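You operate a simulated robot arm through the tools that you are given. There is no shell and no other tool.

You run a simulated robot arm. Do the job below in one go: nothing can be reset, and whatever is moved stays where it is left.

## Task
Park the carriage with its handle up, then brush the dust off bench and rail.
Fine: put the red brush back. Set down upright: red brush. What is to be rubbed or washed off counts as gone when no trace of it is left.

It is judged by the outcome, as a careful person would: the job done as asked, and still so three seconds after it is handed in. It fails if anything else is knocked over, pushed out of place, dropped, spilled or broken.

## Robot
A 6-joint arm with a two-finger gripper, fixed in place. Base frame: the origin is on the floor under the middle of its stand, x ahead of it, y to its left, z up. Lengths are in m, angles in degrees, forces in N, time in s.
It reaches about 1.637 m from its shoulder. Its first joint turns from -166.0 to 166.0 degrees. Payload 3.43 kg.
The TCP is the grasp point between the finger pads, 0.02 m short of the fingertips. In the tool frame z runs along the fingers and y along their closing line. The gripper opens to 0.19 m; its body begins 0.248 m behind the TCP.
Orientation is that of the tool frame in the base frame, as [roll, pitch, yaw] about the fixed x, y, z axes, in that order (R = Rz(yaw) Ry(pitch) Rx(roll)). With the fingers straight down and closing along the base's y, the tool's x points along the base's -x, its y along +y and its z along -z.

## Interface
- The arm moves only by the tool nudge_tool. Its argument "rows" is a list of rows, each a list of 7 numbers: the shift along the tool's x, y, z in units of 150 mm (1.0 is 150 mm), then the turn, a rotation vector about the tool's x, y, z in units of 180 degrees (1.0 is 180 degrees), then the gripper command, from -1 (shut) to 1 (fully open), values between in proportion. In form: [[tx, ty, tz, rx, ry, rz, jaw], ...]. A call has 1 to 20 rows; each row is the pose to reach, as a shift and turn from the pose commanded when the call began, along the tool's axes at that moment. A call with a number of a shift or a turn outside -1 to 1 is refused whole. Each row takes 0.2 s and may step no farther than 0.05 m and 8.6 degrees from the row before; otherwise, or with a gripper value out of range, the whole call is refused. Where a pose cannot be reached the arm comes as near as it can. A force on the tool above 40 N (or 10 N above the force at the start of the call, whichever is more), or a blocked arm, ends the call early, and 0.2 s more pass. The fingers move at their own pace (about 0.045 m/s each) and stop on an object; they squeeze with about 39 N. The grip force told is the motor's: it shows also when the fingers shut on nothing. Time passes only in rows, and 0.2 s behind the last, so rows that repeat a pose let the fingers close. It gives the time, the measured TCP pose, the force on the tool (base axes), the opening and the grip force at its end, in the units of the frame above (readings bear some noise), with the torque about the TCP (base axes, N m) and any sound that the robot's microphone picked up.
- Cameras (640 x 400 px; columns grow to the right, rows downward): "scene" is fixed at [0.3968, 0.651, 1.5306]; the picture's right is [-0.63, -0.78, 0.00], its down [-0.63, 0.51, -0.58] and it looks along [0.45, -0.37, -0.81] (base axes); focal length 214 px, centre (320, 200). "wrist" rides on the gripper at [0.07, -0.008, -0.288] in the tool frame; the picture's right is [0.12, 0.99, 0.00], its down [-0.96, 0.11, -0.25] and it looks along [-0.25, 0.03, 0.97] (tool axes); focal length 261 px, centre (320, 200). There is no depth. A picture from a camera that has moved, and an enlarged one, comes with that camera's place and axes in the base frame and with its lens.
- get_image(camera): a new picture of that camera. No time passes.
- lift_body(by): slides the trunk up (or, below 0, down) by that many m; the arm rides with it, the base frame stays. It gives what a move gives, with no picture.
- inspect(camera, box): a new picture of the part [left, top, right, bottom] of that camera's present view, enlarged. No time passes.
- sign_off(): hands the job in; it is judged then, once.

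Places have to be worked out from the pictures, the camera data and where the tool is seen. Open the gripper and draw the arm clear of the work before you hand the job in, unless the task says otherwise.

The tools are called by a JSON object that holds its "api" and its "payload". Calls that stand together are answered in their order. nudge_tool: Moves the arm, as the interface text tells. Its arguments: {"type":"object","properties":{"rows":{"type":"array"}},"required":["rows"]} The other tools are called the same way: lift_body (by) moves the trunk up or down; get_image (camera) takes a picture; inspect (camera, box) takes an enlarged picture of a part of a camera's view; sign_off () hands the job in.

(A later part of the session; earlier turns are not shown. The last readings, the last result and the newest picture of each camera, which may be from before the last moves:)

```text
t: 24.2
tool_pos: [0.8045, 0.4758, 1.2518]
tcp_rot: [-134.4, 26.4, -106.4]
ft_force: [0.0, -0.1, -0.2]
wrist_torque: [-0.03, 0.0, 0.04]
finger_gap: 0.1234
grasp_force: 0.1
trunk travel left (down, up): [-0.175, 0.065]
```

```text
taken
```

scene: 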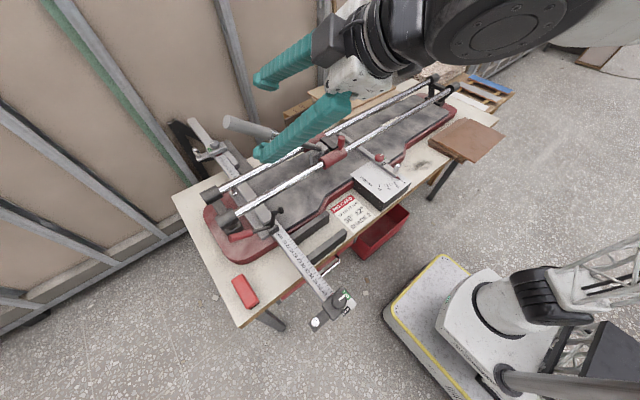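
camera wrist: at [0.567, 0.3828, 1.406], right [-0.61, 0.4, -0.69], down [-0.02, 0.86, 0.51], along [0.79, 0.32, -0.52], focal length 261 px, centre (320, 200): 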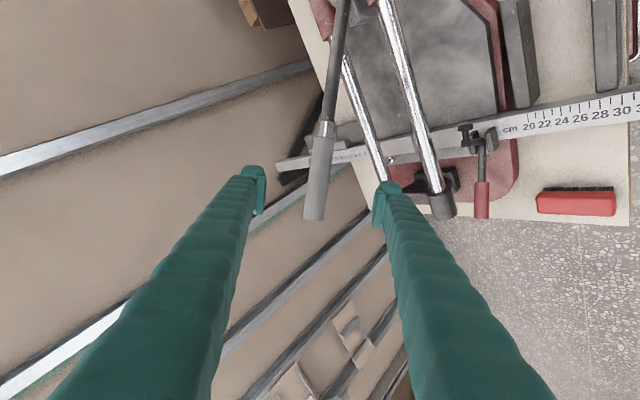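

The handle sits centred between the fingers and the pose agrees with my model to a few mm. I advance about 12 cm along the fingers onto the grip, without closing yet.

{"api": "nudge_tool", "payload": {"rows": [[0, 0.01, 0.2, 0, 0, 0, 0.3], [0, 0.01, 0.4, 0, 0, 0, 0.3], [0, 0.01, 0.6, 0, 0, 0, 0.3], [0, 0.015, 0.82, 0, 0, 0, 0.3], [0, 0.015, 0.82, 0, 0, 0, 0.3]]}}

{"api": "get_image", "payload": {"camera": "wrist"}}

{"api": "get_image", "payload": {"camera": "scene"}}

```text
t: 25.4
tool_pos: [0.8958, 0.4877, 1.1715]
tcp_rot: [-134.5, 26.6, -106.4]
ft_force: [0.1, -0.3, 0.2]
wrist_torque: [0.01, -0.05, -0.03]
finger_gap: 0.1237
grasp_force: 0.0
trunk travel left (down, up): [-0.175, 0.065]
```

```text
taken
camera wrist: at [0.6602, 0.3944, 1.3256], right [-0.61, 0.4, -0.69], down [-0.02, 0.86, 0.51], along [0.79, 0.32, -0.52], focal length 261 px, centre (320, 200)
```

wrist: 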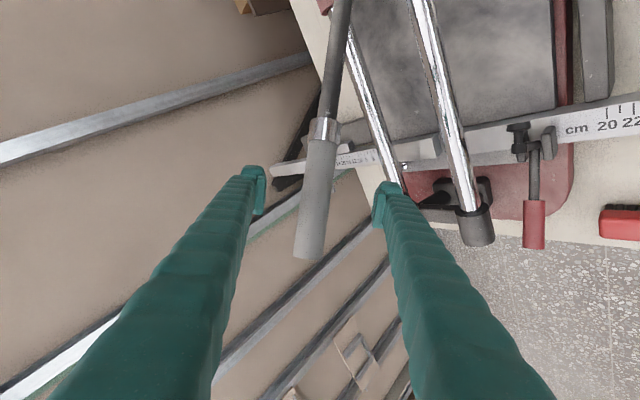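

```text
taken
```

scene: 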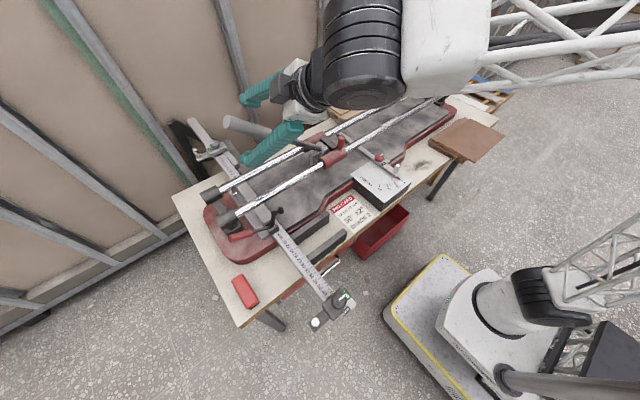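

The grip passes through the middle of the pads. I close on it.

{"api": "nudge_tool", "payload": {"rows": [[0, 0, 0, 0, 0, 0, -1], [0, 0, 0, 0, 0, 0, -1], [0, 0, 0, 0, 0, 0, -1], [0, 0, 0, 0, 0, 0, -1], [0, 0, 0, 0, 0, 0, -1], [0, 0, 0, 0, 0, 0, -1], [0, 0, 0, 0, 0, 0, -1], [0, 0, 0, 0, 0, 0, -1]]}}

{"api": "get_image", "payload": {"camera": "wrist"}}

```text
t: 27.0
tool_pos: [0.8978, 0.4906, 1.1748]
tcp_rot: [-134.3, 26.7, -106.0]
ft_force: [44.4, -2.7, 5.7]
wrist_torque: [-0.35, 0.34, -0.39]
finger_gap: 0.0332
grasp_force: 45.3
trunk travel left (down, up): [-0.175, 0.065]
stopped in row 8: the force on the tool passed its limit at 42 N (the readings are from after the stop); the commanded pose is now the measured one
```

```text
taken
camera wrist: at [0.6616, 0.3955, 1.3273], right [-0.61, 0.4, -0.69], down [-0.02, 0.86, 0.51], along [0.8, 0.32, -0.51], focal length 261 px, centre (320, 200)
```

wrist: 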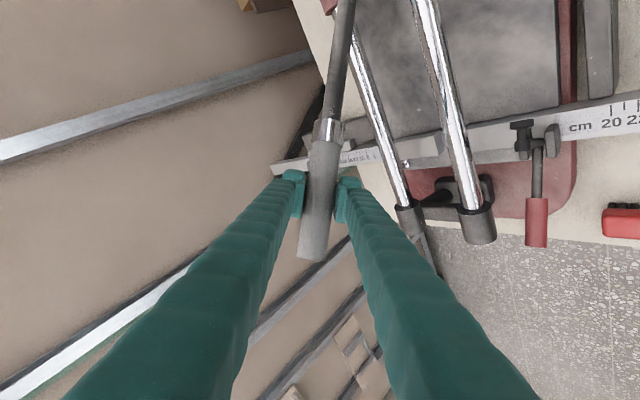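

Gripped (gap 33 mm), but the tool is being pushed +x by about 44 N, so I ease 3 mm to +x to relieve the side load.

{"api": "nudge_tool", "payload": {"rows": [[-0.003, -0.006, 0.008, 0, 0, 0, -1], [-0.005, -0.012, 0.0155, 0, 0, 0, -1]]}}

```text
t: 27.6
tool_pos: [0.8979, 0.4905, 1.1746]
tcp_rot: [-134.3, 26.6, -106.0]
ft_force: [29.0, -5.0, 6.6]
wrist_torque: [0.1, 0.0, 0.1]
finger_gap: 0.0329
grasp_force: 44.9
trunk travel left (down, up): [-0.175, 0.065]
```

The side load dropped to 29 N; I ease a further 5 mm in +x.

{"api": "nudge_tool", "payload": {"rows": [[-0.004, -0.01, 0.013, 0, 0, 0, -1], [-0.008, -0.019, 0.026, 0, 0, 0, -1]]}}

```text
t: 28.2
tool_pos: [0.8972, 0.4936, 1.174]
tcp_rot: [-134.3, 26.7, -105.9]
ft_force: [-38.3, -1.5, 3.7]
wrist_torque: [0.3, 0.58, -0.38]
finger_gap: 0.0326
grasp_force: 44.7
trunk travel left (down, up): [-0.175, 0.065]
```

Overshot to -38 N; I go back about 2.8 mm to neutral.

{"api": "nudge_tool", "payload": {"rows": [[0.0047, 0.011, -0.0144, 0, 0, 0, -1], [0.0047, 0.011, -0.0144, 0, 0, 0, -1]]}}

```text
t: 28.8
tool_pos: [0.8993, 0.49, 1.1736]
tcp_rot: [-134.3, 26.6, -106.2]
ft_force: [-40.0, 1.1, -4.9]
wrist_torque: [0.47, 0.55, -0.31]
finger_gap: 0.0324
grasp_force: 44.7
trunk travel left (down, up): [-0.175, 0.065]
```

Little change, perhaps lag or slip; another 2 mm back toward -x.

{"api": "nudge_tool", "payload": {"rows": [[0.0034, 0.0078, -0.0103, 0, 0, 0, -1], [0.0034, 0.0078, -0.0103, 0, 0, 0, -1]]}}

```text
t: 29.4
tool_pos: [0.898, 0.4901, 1.1755]
tcp_rot: [-134.2, 26.5, -106.1]
ft_force: [-4.4, -1.7, -3.9]
wrist_torque: [0.07, 0.29, -0.56]
finger_gap: 0.0327
grasp_force: 45.0
trunk travel left (down, up): [-0.175, 0.065]
```

Now neutral (about -4 N), so the handle axis is at x≈0.898. I swing the handle up 20° along its arc about the hub, turning the tool with it.

{"api": "nudge_tool", "payload": {"rows": [[0.019, -0.08, -0.054, -0.0035, -0.0081, 0.0107, -1], [0.0417, -0.1589, -0.1059, -0.007, -0.0162, 0.0215, -1], [0.069, -0.238, -0.157, -0.0105, -0.0242, 0.0322, -1], [0.0993, -0.3168, -0.2058, -0.0141, -0.0323, 0.043, -1], [0.1345, -0.395, -0.253, -0.0176, -0.0404, 0.0537, -1], [0.1724, -0.4722, -0.2987, -0.0211, -0.0485, 0.0644, -1], [0.215, -0.549, -0.342, -0.0246, -0.0565, 0.0752, -1], [0.2603, -0.6243, -0.3843, -0.0281, -0.0646, 0.0859, -1]]}}

{"api": "get_image", "payload": {"camera": "scene"}}

{"api": "get_image", "payload": {"camera": "wrist"}}

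```text
t: 31.2
tool_pos: [0.8996, 0.4053, 1.2519]
tcp_rot: [-142.3, 45.6, -110.8]
ft_force: [-2.8, -3.8, -18.9]
wrist_torque: [0.97, 0.78, -0.51]
finger_gap: 0.0329
grasp_force: 44.8
trunk travel left (down, up): [-0.175, 0.065]
```

```text
taken
```

scene: 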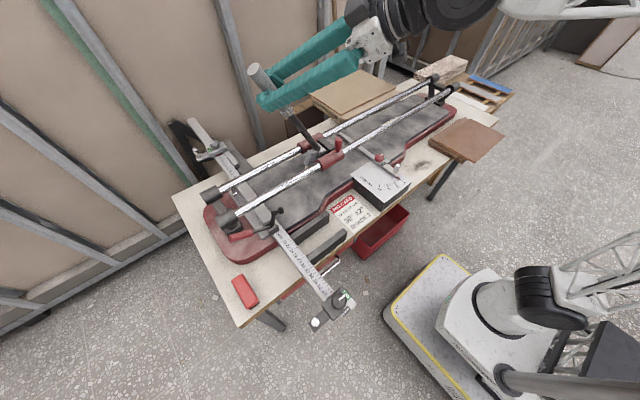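

```text
taken
camera wrist: at [0.6633, 0.2637, 1.3644], right [-0.61, 0.61, -0.51], down [-0.02, 0.63, 0.77], along [0.79, 0.48, -0.37], focal length 261 px, centre (320, 200)
```

wrist: 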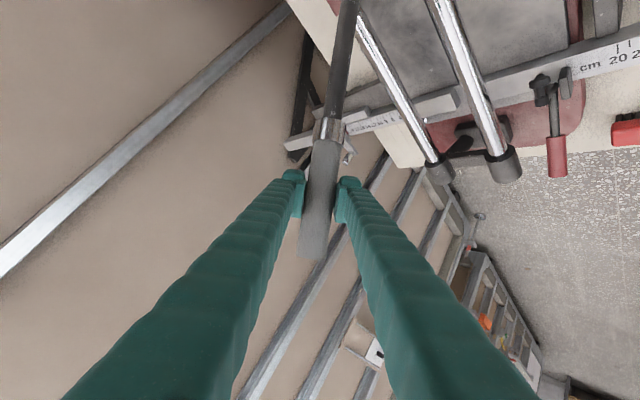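

The handle followed to about 58° with the carriage in place; the pull is mostly radial, so I trim the radius by 1.5 mm and swing up another 20°.

{"api": "nudge_tool", "payload": {"rows": [[0.0235, -0.0795, -0.052, -0.0035, -0.0081, 0.0107, -1], [0.0509, -0.1583, -0.1024, -0.007, -0.0162, 0.0215, -1], [0.0785, -0.2375, -0.1525, -0.0105, -0.0242, 0.0322, -1], [0.1086, -0.3155, -0.2017, -0.0141, -0.0323, 0.043, -1], [0.1435, -0.3935, -0.2485, -0.0176, -0.0404, 0.0537, -1], [0.181, -0.4701, -0.2943, -0.0211, -0.0485, 0.0644, -1], [0.2235, -0.5465, -0.3375, -0.0246, -0.0565, 0.0752, -1], [0.2687, -0.6215, -0.3795, -0.0281, -0.0646, 0.0859, -1]]}}

{"api": "get_image", "payload": {"camera": "scene"}}

{"api": "get_image", "payload": {"camera": "wrist"}}

```text
t: 33.0
tool_pos: [0.8986, 0.2962, 1.2943]
tcp_rot: [-158.0, 63.4, -123.7]
ft_force: [-7.0, -2.5, -35.6]
wrist_torque: [0.83, 0.93, -0.16]
finger_gap: 0.0333
grasp_force: 44.9
trunk travel left (down, up): [-0.175, 0.065]
```

```text
taken
```

scene: 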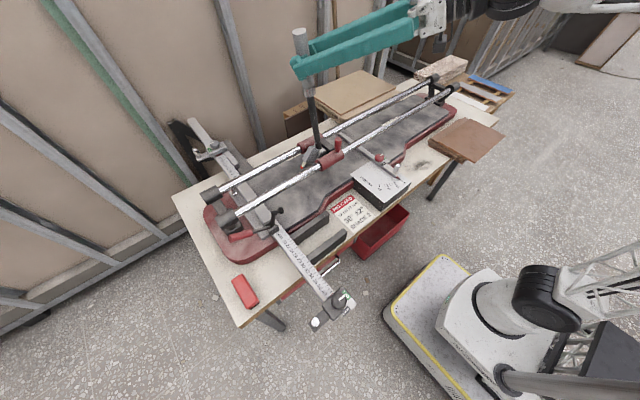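

```text
taken
camera wrist: at [0.6638, 0.1243, 1.3516], right [-0.61, 0.74, -0.27], down [-0.02, 0.33, 0.94], along [0.79, 0.58, -0.19], focal length 261 px, centre (320, 200)
```

wrist: 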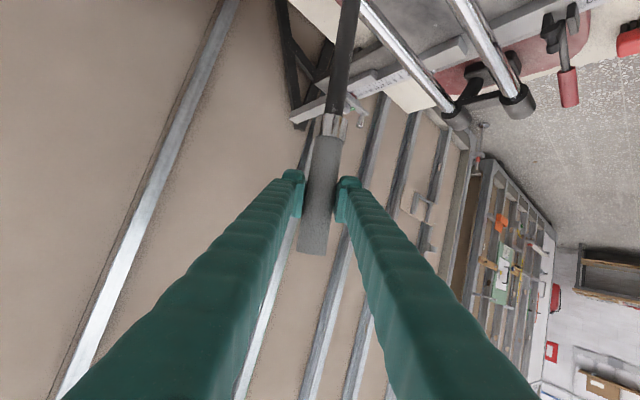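

The handle is now near 78°, with the tool pulling ~35 N too far outward. I lower slightly to relieve this and continue gently by 5°.

{"api": "nudge_tool", "payload": {"rows": [[0.0155, 0, 0.005, 0, 0, 0, -1], [0.0341, -0.0785, -0.0479, -0.0035, -0.0081, 0.0107, -1], [0.0571, -0.1567, -0.0992, -0.007, -0.0162, 0.0215, -1], [0.0571, -0.1567, -0.0992, -0.007, -0.0162, 0.0215, -1]]}}

{"api": "inspect", "payload": {"camera": "scene", "box": [260, 20, 420, 180]}}

```text
t: 34.0
tool_pos: [0.8975, 0.265, 1.2978]
tcp_rot: [-165.4, 67.5, -130.4]
ft_force: [-10.6, 2.5, -22.4]
wrist_torque: [1.39, 0.56, -0.07]
finger_gap: 0.033
grasp_force: 45.2
trunk travel left (down, up): [-0.175, 0.065]
```

```text
2.50 times, centred on (340, 100) of scene
camera zoom: at [0.3968, 0.651, 1.5306], right [-0.63, -0.78, 0.0], down [-0.63, 0.51, -0.58], along [0.45, -0.37, -0.81], focal length 536 px, centre (270, 450)
```

zoom: 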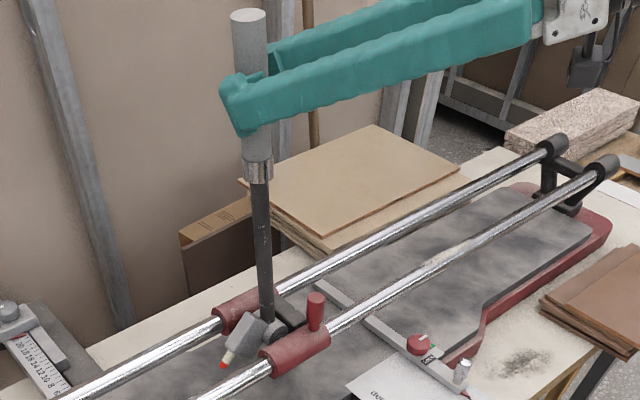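

The scoring wheel lifts as the handle rises (now ≈82°). I continue another 5° and watch for a stop.

{"api": "nudge_tool", "payload": {"rows": [[0.0283, -0.0781, -0.0494, -0.0035, -0.0081, 0.0107, -1], [0.0505, -0.1568, -0.1014, -0.007, -0.0162, 0.0215, -1], [0.0505, -0.1568, -0.1014, -0.007, -0.0162, 0.0215, -1]]}}

{"api": "inspect", "payload": {"camera": "scene", "box": [260, 20, 420, 180]}}

```text
t: 34.8
tool_pos: [0.8975, 0.2374, 1.2982]
tcp_rot: [-175.3, 71.1, -139.7]
ft_force: [-6.7, 1.4, -6.5]
wrist_torque: [0.31, 0.22, 0.0]
finger_gap: 0.0323
grasp_force: 45.4
trunk travel left (down, up): [-0.175, 0.065]
```

```text
2.50 times, centred on (340, 100) of scene
camera zoom: at [0.3968, 0.651, 1.5306], right [-0.63, -0.78, 0.0], down [-0.63, 0.51, -0.58], along [0.45, -0.37, -0.81], focal length 536 px, centre (270, 450)
```

zoom: 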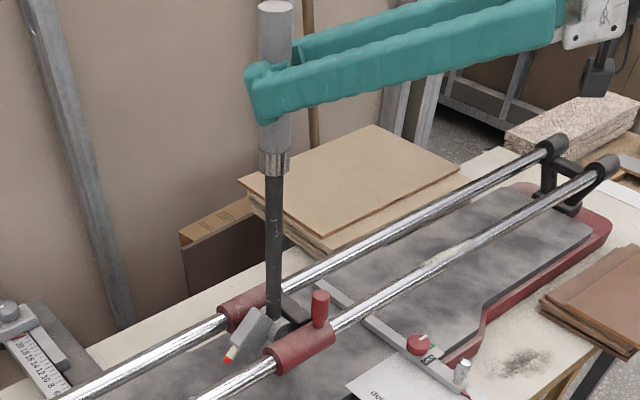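

The handle is near 88° with light force; the carriage slid only about 1 cm. I loosen the fingers a little to see whether the handle stays up by itself.

{"api": "nudge_tool", "payload": {"rows": [[0, 0, 0, 0, 0, 0, -0.4], [0, 0, 0, 0, 0, 0, -0.4], [0, 0, 0, 0, 0, 0, -0.4], [0, 0, 0, 0, 0, 0, -0.4]]}}

{"api": "inspect", "payload": {"camera": "scene", "box": [260, 20, 420, 180]}}

{"api": "get_image", "payload": {"camera": "wrist"}}

```text
t: 35.8
tool_pos: [0.8993, 0.2371, 1.2983]
tcp_rot: [-175.4, 71.0, -139.7]
ft_force: [-1.0, 0.5, -0.7]
wrist_torque: [0.01, 0.01, 0.0]
finger_gap: 0.0569
grasp_force: 0.1
trunk travel left (down, up): [-0.175, 0.065]
```

```text
2.50 times, centred on (340, 100) of scene
camera zoom: at [0.3968, 0.651, 1.5306], right [-0.63, -0.78, 0.0], down [-0.63, 0.51, -0.58], along [0.45, -0.37, -0.81], focal length 536 px, centre (270, 450)
```

zoom: 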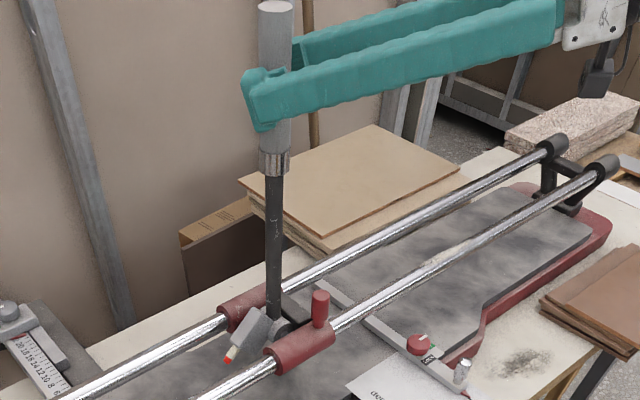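

```text
taken
camera wrist: at [0.664, 0.058, 1.3242], right [-0.61, 0.78, -0.14], down [-0.02, 0.16, 0.99], along [0.79, 0.61, -0.08], focal length 261 px, centre (320, 200)
```

wrist: 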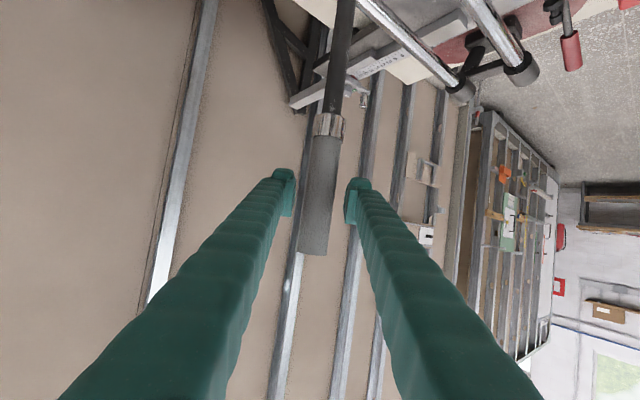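

The handle stands by itself between the loosened fingers. I open wider and withdraw straight back along the fingers.

{"api": "nudge_tool", "payload": {"rows": [[0, 0, 0, 0, 0, 0, 0.2], [0, 0, 0, 0, 0, 0, 0.2], [0, 0, 0, 0, 0, 0, 0.2], [0, 0, -0.1, 0, 0, 0, 0.2], [0, 0, -0.3, 0, 0, 0, 0.2], [0, 0, -0.5, 0, 0, 0, 0.2], [0, 0, -0.75, 0, 0, 0, 0.2], [0, 0, -1, 0, 0, 0, 0.2], [0, 0, -1, 0, 0, 0, 0.2]]}}

{"api": "get_image", "payload": {"camera": "scene"}}

{"api": "get_image", "payload": {"camera": "wrist"}}

```text
t: 37.8
tool_pos: [0.7833, 0.1537, 1.3455]
tcp_rot: [-175.3, 71.0, -139.7]
ft_force: [-0.8, 0.3, -0.8]
wrist_torque: [0.01, 0.04, -0.03]
finger_gap: 0.114
grasp_force: 0.0
trunk travel left (down, up): [-0.175, 0.065]
```

```text
taken
```

scene: 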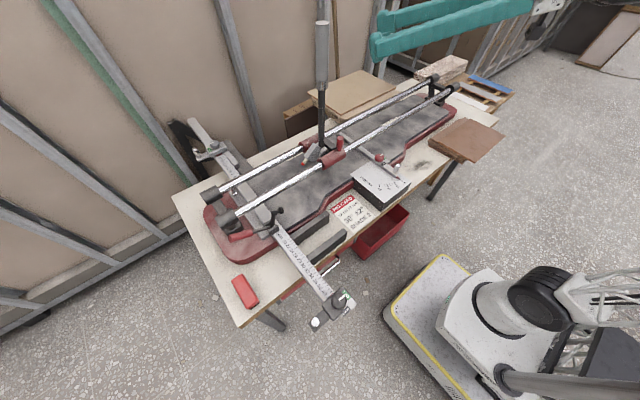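

```text
taken
camera wrist: at [0.5488, -0.0253, 1.3736], right [-0.61, 0.78, -0.14], down [-0.02, 0.16, 0.99], along [0.79, 0.61, -0.08], focal length 261 px, centre (320, 200)
```

wrist: 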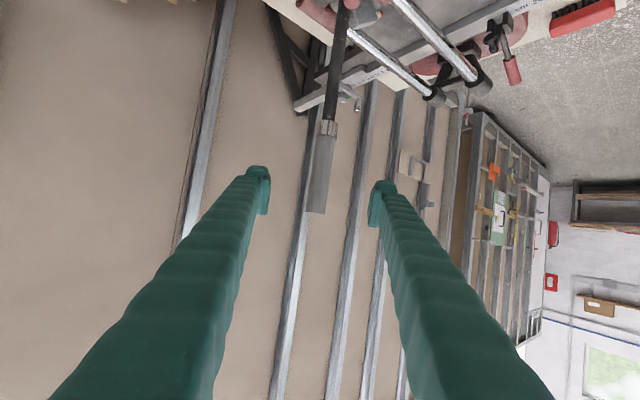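

The handle stands near vertical. Now I turn the tool to a 45° forward tilt with the fingers closing along y, and move to a standoff in front of the red peg.

{"api": "nudge_tool", "payload": {"rows": [[0.157, 0.098, -0.031, 0.0277, 0.0238, 0.0189, 0], [0.313, 0.196, -0.062, 0.0554, 0.0475, 0.0378, -0.2], [0.47, 0.294, -0.093, 0.0831, 0.0713, 0.0567, -0.4], [0.627, 0.391, -0.123, 0.1107, 0.0951, 0.0756, -0.4], [0.783, 0.489, -0.154, 0.1384, 0.1188, 0.0945, -0.4], [0.94, 0.587, -0.185, 0.1661, 0.1426, 0.1134, -0.4], [0.94, 0.587, -0.185, 0.1661, 0.1426, 0.1134, -0.4]]}}

{"api": "get_image", "payload": {"camera": "wrist"}}

{"api": "inspect", "payload": {"camera": "scene", "box": [260, 10, 420, 180]}}

```text
t: 39.4
tool_pos: [0.676, 0.1806, 1.2205]
tcp_rot: [180.0, 45.0, 179.8]
ft_force: [0.0, -0.4, 1.0]
wrist_torque: [0.03, -0.01, 0.04]
finger_gap: 0.0569
grasp_force: 0.0
trunk travel left (down, up): [-0.175, 0.065]
```

```text
taken
camera wrist: at [0.4225, 0.1726, 1.3745], right [-0.08, 0.99, -0.08], down [0.51, 0.11, 0.86], along [0.86, 0.03, -0.51], focal length 261 px, centre (320, 200)
```

wrist: 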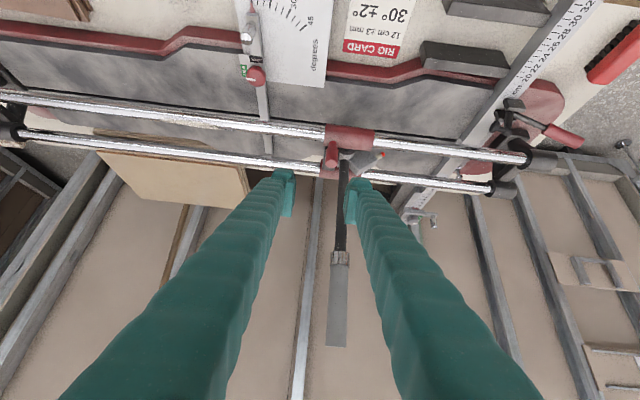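

```text
2.35 times, centred on (340, 95) of scene
camera zoom: at [0.3968, 0.651, 1.5306], right [-0.63, -0.78, 0.0], down [-0.63, 0.51, -0.58], along [0.45, -0.37, -0.81], focal length 505 px, centre (273, 447)
```

zoom: 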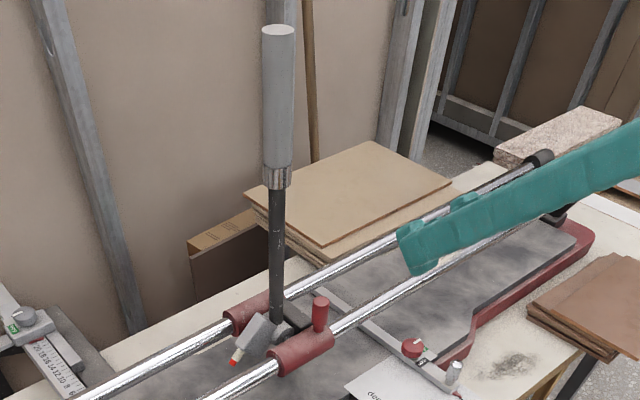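

Handle still up. I zoom on the carriage from this standoff to place the peg exactly.

{"api": "inspect", "payload": {"camera": "wrist", "box": [280, 110, 400, 200]}}

{"api": "inspect", "payload": {"camera": "scene", "box": [290, 120, 370, 170]}}

```text
4.44 times, centred on (340, 155) of wrist
camera zoom: at [0.4225, 0.1726, 1.3745], right [-0.08, 0.99, -0.08], down [0.51, 0.11, 0.86], along [0.86, 0.03, -0.51], focal length 1158 px, centre (231, 400)
```

zoom: 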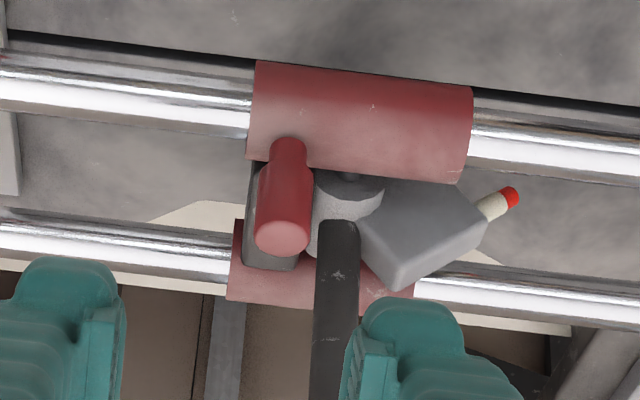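

```text
8.00 times, centred on (330, 145) of scene
camera zoom: at [0.3968, 0.651, 1.5306], right [-0.63, -0.78, 0.0], down [-0.63, 0.51, -0.58], along [0.45, -0.37, -0.81], focal length 1716 px, centre (240, 640)
```

zoom: 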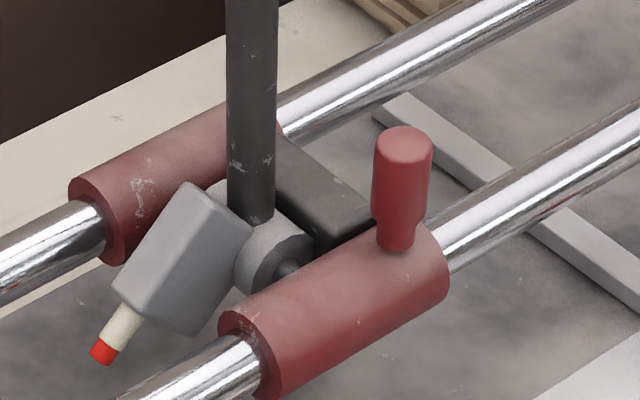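

Peg top is at (0.830, 0.203, 1.044). I approach along the 45° tool axis to 10 cm before the peg, then onto it.

{"api": "nudge_tool", "payload": {"rows": [[0.036, 0.03, 0.19, 0, 0, 0, -0.3], [0.072, 0.06, 0.38, 0, 0, 0, -0.3], [0.109, 0.09, 0.57, 0, 0, 0, -0.3], [0.145, 0.12, 0.76, 0, 0, 0, -0.3], [0.181, 0.149, 0.945, 0, 0, 0, -0.3], [0.181, 0.149, 0.945, 0, 0, 0, -0.3]]}}

{"api": "get_image", "payload": {"camera": "wrist"}}

```text
t: 40.8
tool_pos: [0.7573, 0.2041, 1.1006]
tcp_rot: [180.0, 44.9, 179.8]
ft_force: [-0.1, -0.4, -0.7]
wrist_torque: [-0.02, 0.02, -0.01]
finger_gap: 0.0664
grasp_force: 0.0
trunk travel left (down, up): [-0.175, 0.065]
```

```text
taken
camera wrist: at [0.5027, 0.1954, 1.255], right [-0.08, 0.99, -0.08], down [0.51, 0.11, 0.86], along [0.86, 0.03, -0.51], focal length 261 px, centre (320, 200)
```

wrist: 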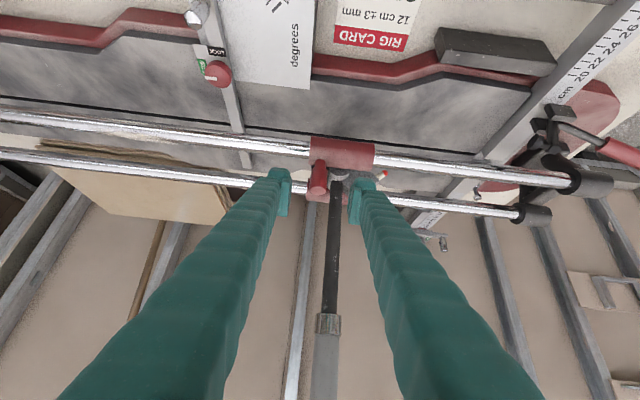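

The peg is centred between the fingertips. I advance 10 cm onto it and close.

{"api": "nudge_tool", "payload": {"rows": [[0, 0, 0.15, 0, 0, 0, -0.3], [0, -0.005, 0.3, 0, 0, 0, -0.3], [0, -0.01, 0.45, 0, 0, 0, -0.3], [0, -0.01, 0.6, 0, 0, 0, -0.3], [0, -0.01, 0.667, 0, 0, 0, -0.3], [0, -0.01, 0.667, 0, 0, 0, -0.3]]}}

{"api": "get_image", "payload": {"camera": "wrist"}}

{"api": "inspect", "payload": {"camera": "scene", "box": [270, 100, 390, 190]}}

```text
t: 42.2
tool_pos: [0.8278, 0.2019, 1.0309]
tcp_rot: [180.0, 45.0, 179.9]
ft_force: [1.0, -0.1, 0.0]
wrist_torque: [0.01, -0.01, -0.04]
finger_gap: 0.0665
grasp_force: 0.1
trunk travel left (down, up): [-0.175, 0.065]
```

```text
taken
camera wrist: at [0.5744, 0.1938, 1.1841], right [-0.08, 0.99, -0.08], down [0.51, 0.11, 0.86], along [0.86, 0.03, -0.51], focal length 261 px, centre (320, 200)
```

wrist: 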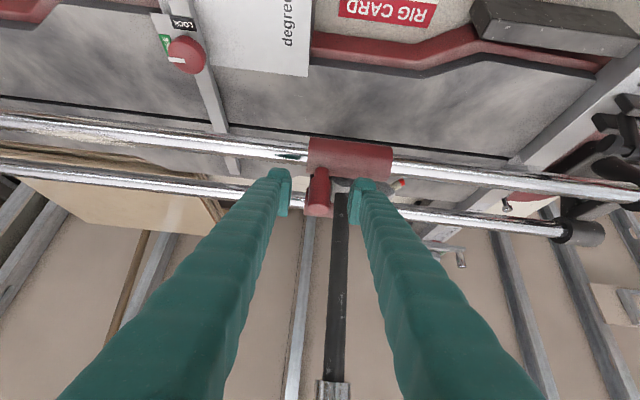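

```text
4.44 times, centred on (330, 145) of scene
camera zoom: at [0.3968, 0.651, 1.5306], right [-0.63, -0.78, 0.0], down [-0.63, 0.51, -0.58], along [0.45, -0.37, -0.81], focal length 953 px, centre (276, 444)
```

zoom: 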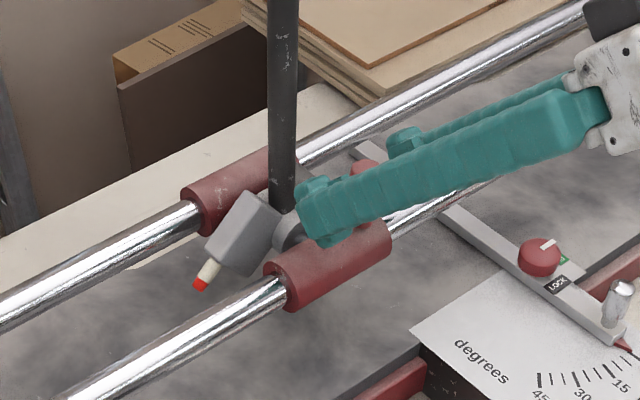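

Fingers straddle the peg. I close on it.

{"api": "nudge_tool", "payload": {"rows": [[0, 0, 0, 0, 0, 0, -1], [0, 0, 0, 0, 0, 0, -1], [0, 0, 0, 0, 0, 0, -1], [0, 0, 0, 0, 0, 0, -1], [0, 0, 0, 0, 0, 0, -1]]}}

```text
t: 43.4
tool_pos: [0.8274, 0.2014, 1.0301]
tcp_rot: [-180.0, 45.0, 179.8]
ft_force: [-0.1, -2.9, -0.2]
wrist_torque: [-0.03, -0.01, -0.03]
finger_gap: 0.0238
grasp_force: 44.4
trunk travel left (down, up): [-0.175, 0.065]
```

Peg gripped at 24 mm. I start sliding the carriage toward +y, 5 cm first, watching the side force for rail alignment.

{"api": "nudge_tool", "payload": {"rows": [[0, 0.08, 0, 0, 0, 0, -1], [0, 0.16, 0, 0, 0, 0, -1], [0, 0.25, 0, 0, 0, 0, -1], [0, 0.333, 0, 0, 0, 0, -1]]}}

{"api": "inspect", "payload": {"camera": "scene", "box": [240, 10, 400, 190]}}

```text
t: 44.4
tool_pos: [0.8289, 0.2524, 1.031]
tcp_rot: [179.9, 45.0, 180.0]
ft_force: [-4.1, -0.9, 1.6]
wrist_torque: [0.01, 0.19, 0.04]
finger_gap: 0.024
grasp_force: 44.6
trunk travel left (down, up): [-0.175, 0.065]
```

```text
2.22 times, centred on (320, 100) of scene
camera zoom: at [0.3968, 0.651, 1.5306], right [-0.63, -0.78, 0.0], down [-0.63, 0.51, -0.58], along [0.45, -0.37, -0.81], focal length 477 px, centre (320, 422)
```

zoom: 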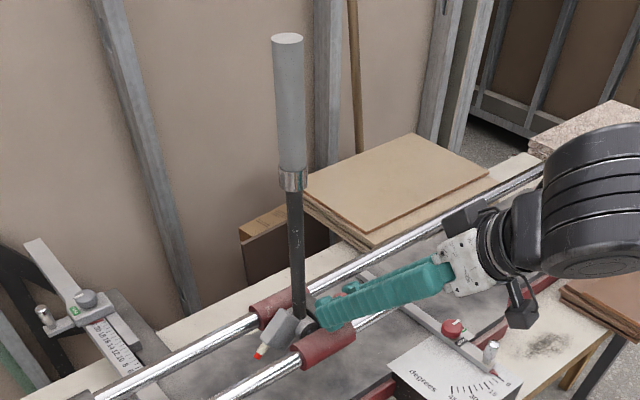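

It slides freely with the handle staying up. I continue 15 cm further toward +y.

{"api": "nudge_tool", "payload": {"rows": [[0.001, 0.125, -0.001, 0, 0, 0, -1], [0.002, 0.25, -0.002, 0, 0, 0, -1], [0.002, 0.375, -0.002, 0, 0, 0, -1], [0.003, 0.5, -0.003, 0, 0, 0, -1], [0.004, 0.625, -0.004, 0, 0, 0, -1], [0.005, 0.75, -0.005, 0, 0, 0, -1], [0.005, 0.875, -0.005, 0, 0, 0, -1], [0.006, 1.0, -0.006, 0, 0, 0, -1]]}}

{"api": "get_image", "payload": {"camera": "scene"}}

{"api": "get_image", "payload": {"camera": "wrist"}}

```text
t: 46.2
tool_pos: [0.8243, 0.4068, 1.0291]
tcp_rot: [179.9, 45.0, -180.0]
ft_force: [32.6, 4.8, 10.4]
wrist_torque: [0.1, 0.01, 0.13]
finger_gap: 0.0238
grasp_force: 44.5
trunk travel left (down, up): [-0.175, 0.065]
```

```text
taken
```

scene: 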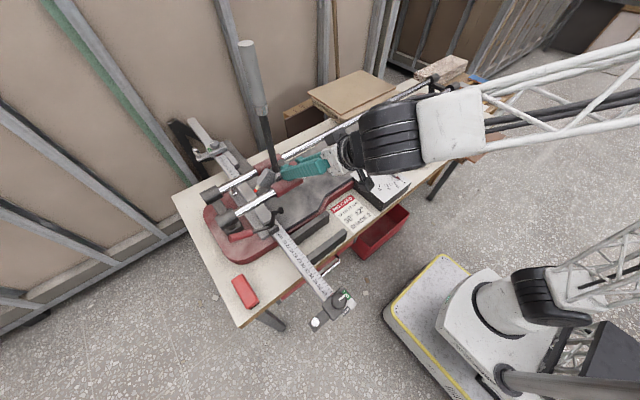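

```text
taken
camera wrist: at [0.5713, 0.3968, 1.183], right [-0.09, 0.99, -0.08], down [0.51, 0.12, 0.85], along [0.86, 0.03, -0.51], focal length 261 px, centre (320, 200)
```

wrist: 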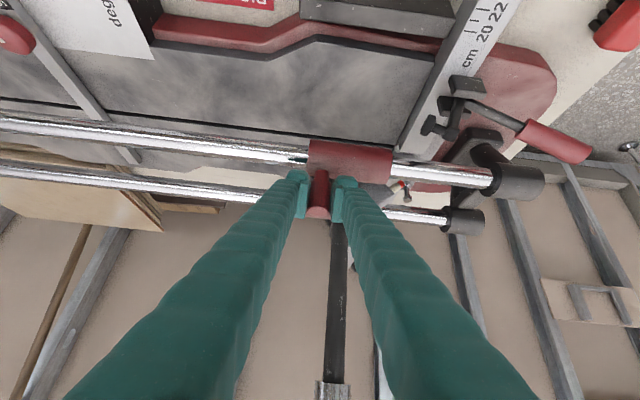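

The side load shows my lateral trim had the wrong sign; I move 2.5 mm to +x and continue 9 cm toward the end with a slight +x slope.

{"api": "nudge_tool", "payload": {"rows": [[-0.006, 0, 0.006, 0, 0, 0, -1], [-0.012, 0, 0.012, 0, 0, 0, -1], [-0.0125, 0.12, 0.0125, 0, 0, 0, -1], [-0.013, 0.24, 0.013, 0, 0, 0, -1], [-0.0135, 0.36, 0.0135, 0, 0, 0, -1], [-0.014, 0.48, 0.014, 0, 0, 0, -1], [-0.0145, 0.6, 0.0145, 0, 0, 0, -1]]}}

{"api": "get_image", "payload": {"camera": "wrist"}}

{"api": "get_image", "payload": {"camera": "scene"}}

```text
t: 47.6
tool_pos: [0.8286, 0.4645, 1.03]
tcp_rot: [-179.5, 44.8, 179.8]
ft_force: [-20.2, -1.7, 3.9]
wrist_torque: [0.1, 0.33, -0.02]
finger_gap: 0.0236
grasp_force: 45.1
trunk travel left (down, up): [-0.175, 0.065]
stopped in row 6: the force on the tool passed its limit at 51 N (the readings are from after the stop); the commanded pose is now the measured one
```

```text
taken
camera wrist: at [0.5746, 0.4586, 1.1843], right [-0.08, 0.99, -0.09], down [0.51, 0.12, 0.85], along [0.86, 0.02, -0.51], focal length 261 px, centre (320, 200)
```

wrist: 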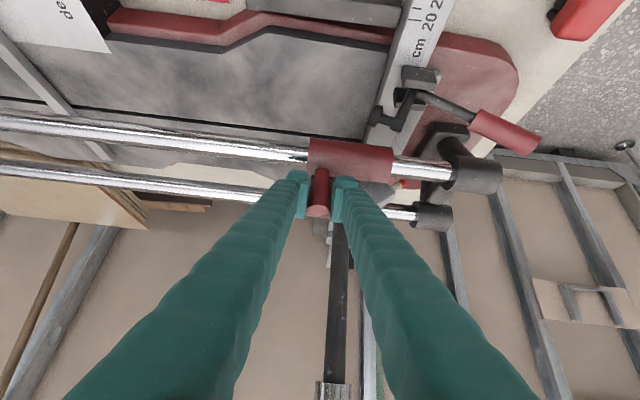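

```text
taken
```

scene: 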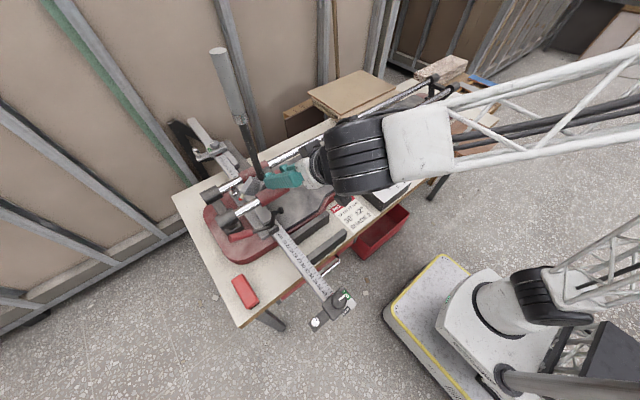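

Stopped at y≈0.465 by a 51 N force, though the end cap still looks some way off. I zoom in to see what it met.

{"api": "inspect", "payload": {"camera": "wrist", "box": [290, 110, 510, 250]}}

{"api": "inspect", "payload": {"camera": "scene", "box": [190, 130, 320, 240]}}

```text
2.86 times, centred on (400, 180) of wrist
camera zoom: at [0.5746, 0.4586, 1.1843], right [-0.08, 0.99, -0.09], down [0.51, 0.12, 0.85], along [0.86, 0.02, -0.51], focal length 745 px, centre (91, 257)
```

zoom: 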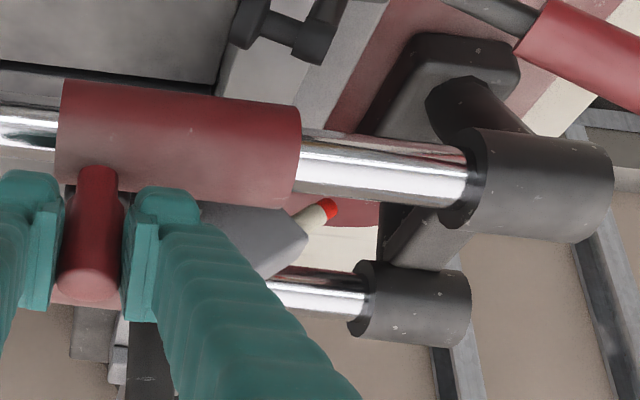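

```text
3.64 times, centred on (255, 185) of scene
camera zoom: at [0.3968, 0.651, 1.5306], right [-0.63, -0.78, 0.0], down [-0.63, 0.51, -0.58], along [0.45, -0.37, -0.81], focal length 780 px, centre (556, 254)
```

zoom: 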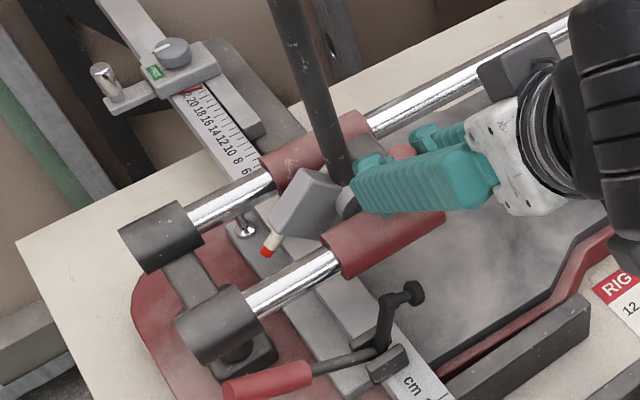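

The sleeve is still ~7 cm from the black cap. I relieve the side load and push gently +y again to learn whether this is a real end stop or lateral binding.

{"api": "nudge_tool", "payload": {"rows": [[0.004, 0, -0.004, 0, 0, 0, -1], [0.008, 0, -0.008, 0, 0, 0, -1]]}}

{"api": "nudge_tool", "payload": {"rows": [[0, 0.02, 0, 0, 0, 0, -1], [0, 0.04, 0, 0, 0, 0, -1], [0, 0.06, 0, 0, 0, 0, -1]]}}

```text
t: 48.2
tool_pos: [0.8266, 0.4665, 1.03]
tcp_rot: [-179.6, 44.9, 179.9]
ft_force: [0.4, 4.0, 5.4]
wrist_torque: [0.03, -0.06, 0.03]
finger_gap: 0.0236
grasp_force: 44.8
trunk travel left (down, up): [-0.175, 0.065]
```

```text
t: 48.9
tool_pos: [0.8276, 0.4642, 1.0291]
tcp_rot: [-179.0, 44.9, -179.9]
ft_force: [29.1, -46.8, 6.6]
wrist_torque: [-0.23, -0.59, -0.23]
finger_gap: 0.0237
grasp_force: 45.1
trunk travel left (down, up): [-0.175, 0.065]
stopped in row 3: the force on the tool passed its limit at 44 N (the readings are from after the stop); the commanded pose is now the measured one
```

A firm 47 N in y confirms a hard end stop: the carriage is at the +y end of its travel. I unload the grip by a few mm, then open the fingers.

{"api": "nudge_tool", "payload": {"rows": [[-0.005, -0.012, 0.005, 0, 0, 0, -1], [-0.0095, -0.023, 0.0095, 0, 0, 0, -1]]}}

```text
t: 49.5
tool_pos: [0.8277, 0.4646, 1.0295]
tcp_rot: [-179.3, 44.7, -180.0]
ft_force: [30.0, -57.3, 10.0]
wrist_torque: [-0.17, -0.31, -0.29]
finger_gap: 0.0235
grasp_force: 44.9
trunk travel left (down, up): [-0.175, 0.065]
```

Not yet unloaded; I ease 4 mm more to -y.

{"api": "nudge_tool", "payload": {"rows": [[-0.004, -0.013, 0.004, 0, 0, 0, -1], [-0.008, -0.027, 0.008, 0, 0, 0, -1]]}}

```text
t: 50.1
tool_pos: [0.8276, 0.4657, 1.0288]
tcp_rot: [-179.3, 44.9, -179.8]
ft_force: [22.8, -43.5, 17.2]
wrist_torque: [-0.14, -0.03, -0.28]
finger_gap: 0.024
grasp_force: 45.2
trunk travel left (down, up): [-0.175, 0.065]
```

Decreasing; 6 mm more.

{"api": "nudge_tool", "payload": {"rows": [[-0.006, -0.02, 0.006, 0, 0, 0, -1], [-0.012, -0.04, 0.012, 0, 0, 0, -1]]}}

```text
t: 50.7
tool_pos: [0.8281, 0.4653, 1.0297]
tcp_rot: [-179.5, 44.8, -179.6]
ft_force: [1.2, 0.9, 17.3]
wrist_torque: [0.14, 0.35, 0.05]
finger_gap: 0.0238
grasp_force: 44.9
trunk travel left (down, up): [-0.175, 0.065]
```

Unloaded. I open the fingers and withdraw back along the tool axis.

{"api": "nudge_tool", "payload": {"rows": [[0, 0, 0, 0, 0, 0, -0.3], [0, 0, 0, 0, 0, 0, -0.3], [0, 0, 0, 0, 0, 0, -0.3], [0, 0, -0.15, 0, 0, 0, -0.3], [0, 0, -0.35, 0, 0, 0, -0.3], [0, 0, -0.6, 0, 0, 0, -0.3], [0, 0, -0.85, 0, 0, 0, -0.3], [0, 0, -1, 0, 0, 0, -0.3]]}}

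{"api": "get_image", "payload": {"camera": "scene"}}

{"api": "get_image", "payload": {"camera": "wrist"}}

```text
t: 52.5
tool_pos: [0.7238, 0.4604, 1.1354]
tcp_rot: [-179.2, 44.8, -179.9]
ft_force: [-0.1, 0.4, 0.3]
wrist_torque: [-0.02, -0.03, 0.02]
finger_gap: 0.0664
grasp_force: 0.2
trunk travel left (down, up): [-0.175, 0.065]
```

```text
taken
```

scene: 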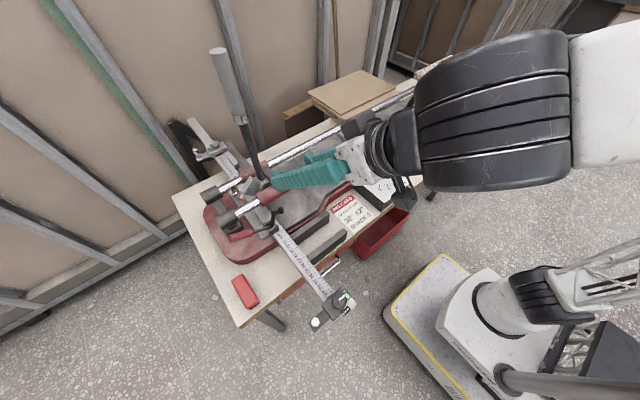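

```text
taken
camera wrist: at [0.4709, 0.4541, 1.2903], right [-0.08, 0.99, -0.09], down [0.51, 0.12, 0.85], along [0.86, 0.02, -0.52], focal length 261 px, centre (320, 200)
```

wrist: 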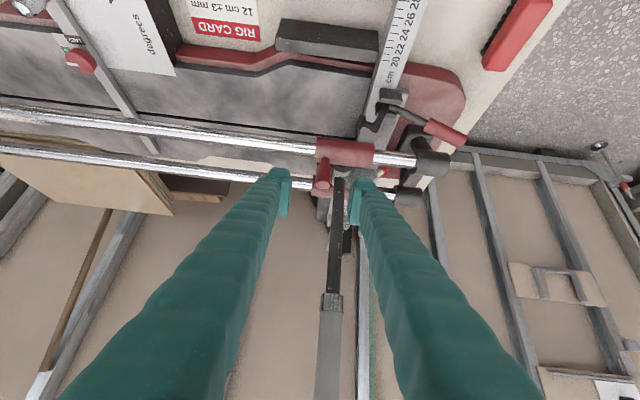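

The carriage is parked at the +y end with the handle up. Now for the brush: I turn the tool back to straight down while moving toward the brush side.

{"api": "nudge_tool", "payload": {"rows": [[0.043, 0.11, -0.043, 0, 0.0417, 0, -0.2], [0.086, 0.22, -0.086, 0, 0.0833, 0, -0.1], [0.13, 0.333, -0.13, 0, 0.125, 0, 0], [0.173, 0.444, -0.173, 0, 0.1667, 0, 0], [0.216, 0.555, -0.216, 0, 0.2083, 0, 0], [0.259, 0.667, -0.259, 0, 0.25, 0, 0], [0.259, 0.667, -0.259, 0, 0.25, 0, 0]]}}

{"api": "get_image", "payload": {"camera": "wrist"}}

```text
t: 54.1
tool_pos: [0.6716, 0.5611, 1.135]
tcp_rot: [-179.4, -0.3, 179.7]
ft_force: [-0.2, 0.3, -1.4]
wrist_torque: [-0.07, 0.06, -0.01]
finger_gap: 0.0951
grasp_force: 0.1
trunk travel left (down, up): [-0.175, 0.065]
```

```text
taken
camera wrist: at [0.6024, 0.556, 1.4226], right [-0.11, 0.99, -0.01], down [0.96, 0.11, 0.24], along [0.24, 0.02, -0.97], focal length 261 px, centre (320, 200)
```

wrist: 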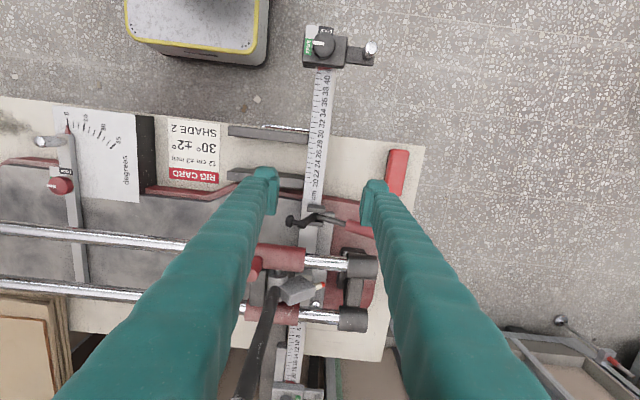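

Straight down again. I move over the brush and lower to about 1.0, removing the small roll error.

{"api": "nudge_tool", "payload": {"rows": [[0.005, 0.25, 0.1, -0.0033, 0, 0, 0], [0.01, 0.5, 0.25, -0.0033, 0, 0, 0], [0.015, 0.75, 0.45, -0.0033, 0, 0, 0], [0.017, 1, 0.6, -0.0033, 0, 0, 0], [0.017, 1, 0.6, -0.0033, 0, 0, 0]]}}

{"api": "get_image", "payload": {"camera": "wrist"}}

```text
t: 55.3
tool_pos: [0.6684, 0.7095, 1.0434]
tcp_rot: [179.9, -0.4, 179.8]
ft_force: [-0.7, 0.4, -0.7]
wrist_torque: [-0.07, 0.03, -0.01]
finger_gap: 0.095
grasp_force: 0.0
trunk travel left (down, up): [-0.175, 0.065]
```

```text
taken
camera wrist: at [0.5991, 0.7012, 1.3308], right [-0.11, 0.99, 0.0], down [0.96, 0.11, 0.24], along [0.24, 0.03, -0.97], focal length 261 px, centre (320, 200)
```

wrist: 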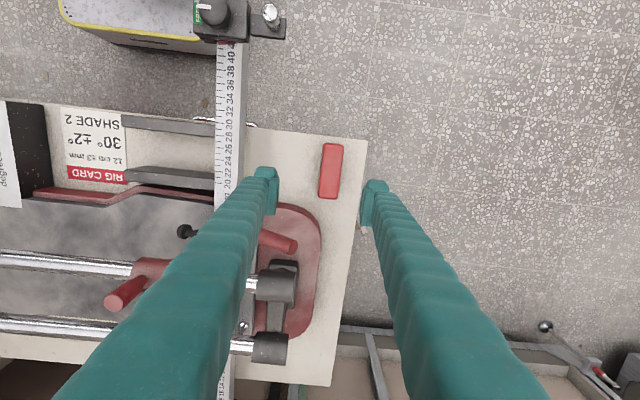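

I zoom in for a precise brush pose.

{"api": "inspect", "payload": {"camera": "wrist", "box": [290, 130, 370, 210]}}

```text
5.00 times, centred on (330, 170) of wrist
camera zoom: at [0.5991, 0.7012, 1.3308], right [-0.11, 0.99, 0.0], down [0.96, 0.11, 0.24], along [0.24, 0.03, -0.97], focal length 1303 px, centre (270, 350)
```

zoom: 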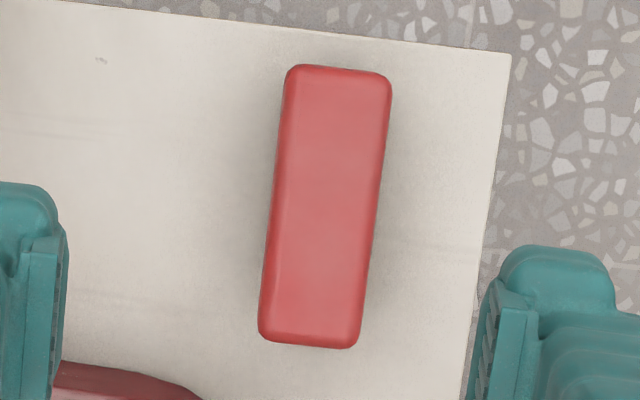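

Brush centre is (0.666, 0.731), aligned with x. I descend to z 0.90 with a narrower opening, then check.

{"api": "nudge_tool", "payload": {"rows": [[0.004, 0.05, 0.2, 0, 0, 0, -0.2], [0.008, 0.1, 0.4, 0, 0, 0, -0.2], [0.012, 0.143, 0.6, 0, 0, 0, -0.2], [0.016, 0.143, 0.8, 0, 0, 0, -0.2], [0.016, 0.143, 0.956, 0, 0, 0, -0.2], [0.016, 0.143, 0.956, 0, 0, 0, -0.2]]}}

{"api": "get_image", "payload": {"camera": "wrist"}}

{"api": "inspect", "payload": {"camera": "scene", "box": [180, 200, 320, 330]}}

```text
t: 56.7
tool_pos: [0.6635, 0.7328, 0.8984]
tcp_rot: [179.9, -0.2, 179.6]
ft_force: [0.3, 0.4, -1.0]
wrist_torque: [-0.02, -0.03, 0.02]
finger_gap: 0.076
grasp_force: 0.0
trunk travel left (down, up): [-0.175, 0.065]
```

```text
taken
camera wrist: at [0.5942, 0.7242, 1.1867], right [-0.11, 0.99, 0.0], down [0.96, 0.11, 0.24], along [0.24, 0.03, -0.97], focal length 261 px, centre (320, 200)
```

wrist: 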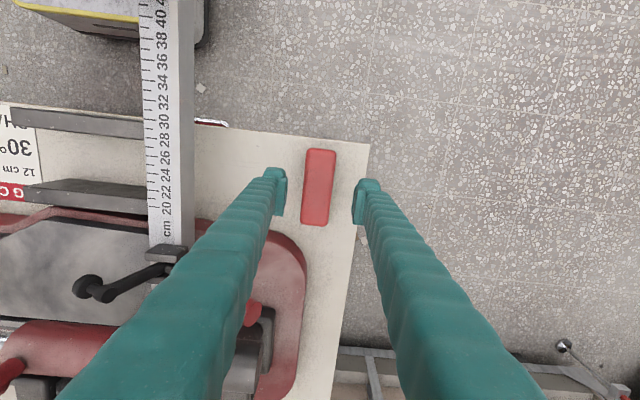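

```text
3.08 times, centred on (250, 265) of scene
camera zoom: at [0.3968, 0.651, 1.5306], right [-0.63, -0.78, 0.0], down [-0.63, 0.51, -0.58], along [0.45, -0.37, -0.81], focal length 660 px, centre (535, 0)
```

zoom: 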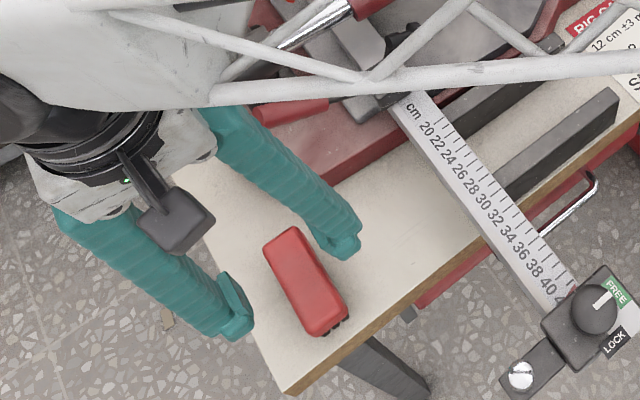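

Fingers straddle the brush evenly. I lower to z≈0.830 so the tips end about 1 cm above the bench, beside the red body.

{"api": "nudge_tool", "payload": {"rows": [[0, 0, 0.15, 0, 0, 0, -0.2], [0, 0, 0.3, 0, 0, 0, -0.2], [0, 0, 0.4, 0, 0, 0, -0.2], [0, 0, 0.455, 0, 0, 0, -0.2], [0, 0, 0.455, 0, 0, 0, -0.2]]}}

{"api": "inspect", "payload": {"camera": "scene", "box": [200, 230, 300, 330]}}

{"api": "get_image", "payload": {"camera": "wrist"}}

```text
t: 57.9
tool_pos: [0.6643, 0.7329, 0.8326]
tcp_rot: [179.9, -0.3, 179.7]
ft_force: [0.4, -0.2, 0.6]
wrist_torque: [0.02, -0.04, 0.03]
finger_gap: 0.0759
grasp_force: 0.0
trunk travel left (down, up): [-0.175, 0.065]
```

```text
4.00 times, centred on (250, 280) of scene
camera zoom: at [0.3968, 0.651, 1.5306], right [-0.63, -0.78, 0.0], down [-0.63, 0.51, -0.58], along [0.45, -0.37, -0.81], focal length 858 px, centre (600, -120)
```

zoom: 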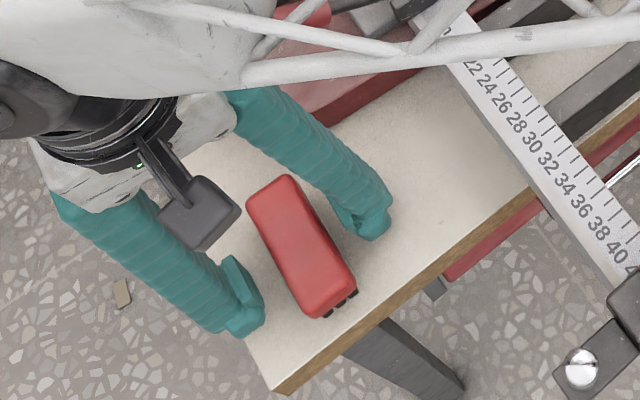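

```text
taken
camera wrist: at [0.5946, 0.7244, 1.1194], right [-0.11, 0.99, 0.0], down [0.96, 0.11, 0.24], along [0.24, 0.03, -0.97], focal length 261 px, centre (320, 200)
```

wrist: 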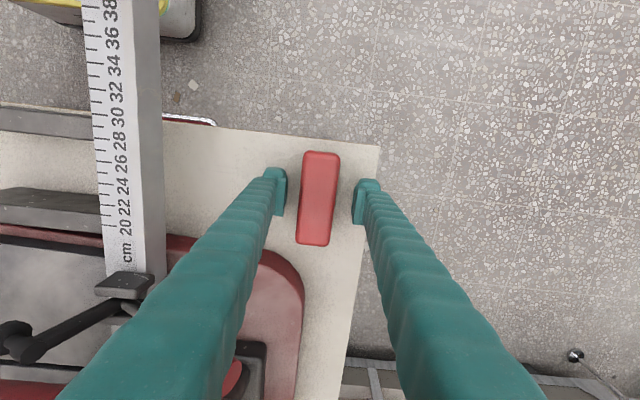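

Well centred. I close on the brush body.

{"api": "nudge_tool", "payload": {"rows": [[0, 0, 0, 0, 0, 0, -1], [0, 0, 0, 0, 0, 0, -1], [0, 0, 0, 0, 0, 0, -1], [0, 0, 0, 0, 0, 0, -1], [0, 0, 0, 0, 0, 0, -1]]}}

{"api": "inspect", "payload": {"camera": "scene", "box": [200, 230, 300, 330]}}

```text
t: 59.1
tool_pos: [0.6646, 0.7331, 0.83]
tcp_rot: [180.0, -0.2, 179.7]
ft_force: [-0.1, -0.7, -0.3]
wrist_torque: [-0.01, 0.01, 0.02]
finger_gap: 0.0385
grasp_force: 38.7
trunk travel left (down, up): [-0.175, 0.065]
```

```text
4.00 times, centred on (250, 280) of scene
camera zoom: at [0.3968, 0.651, 1.5306], right [-0.63, -0.78, 0.0], down [-0.63, 0.51, -0.58], along [0.45, -0.37, -0.81], focal length 858 px, centre (600, -120)
```

zoom: 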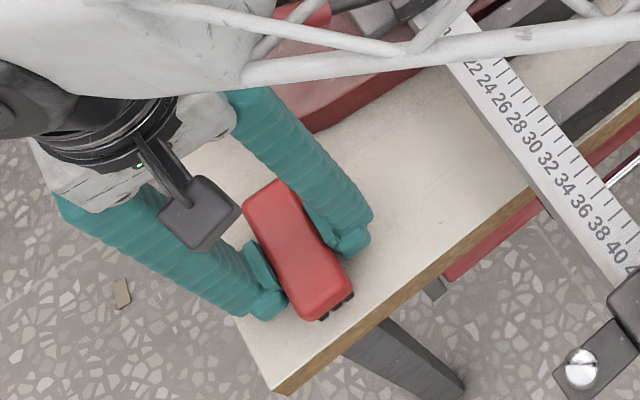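

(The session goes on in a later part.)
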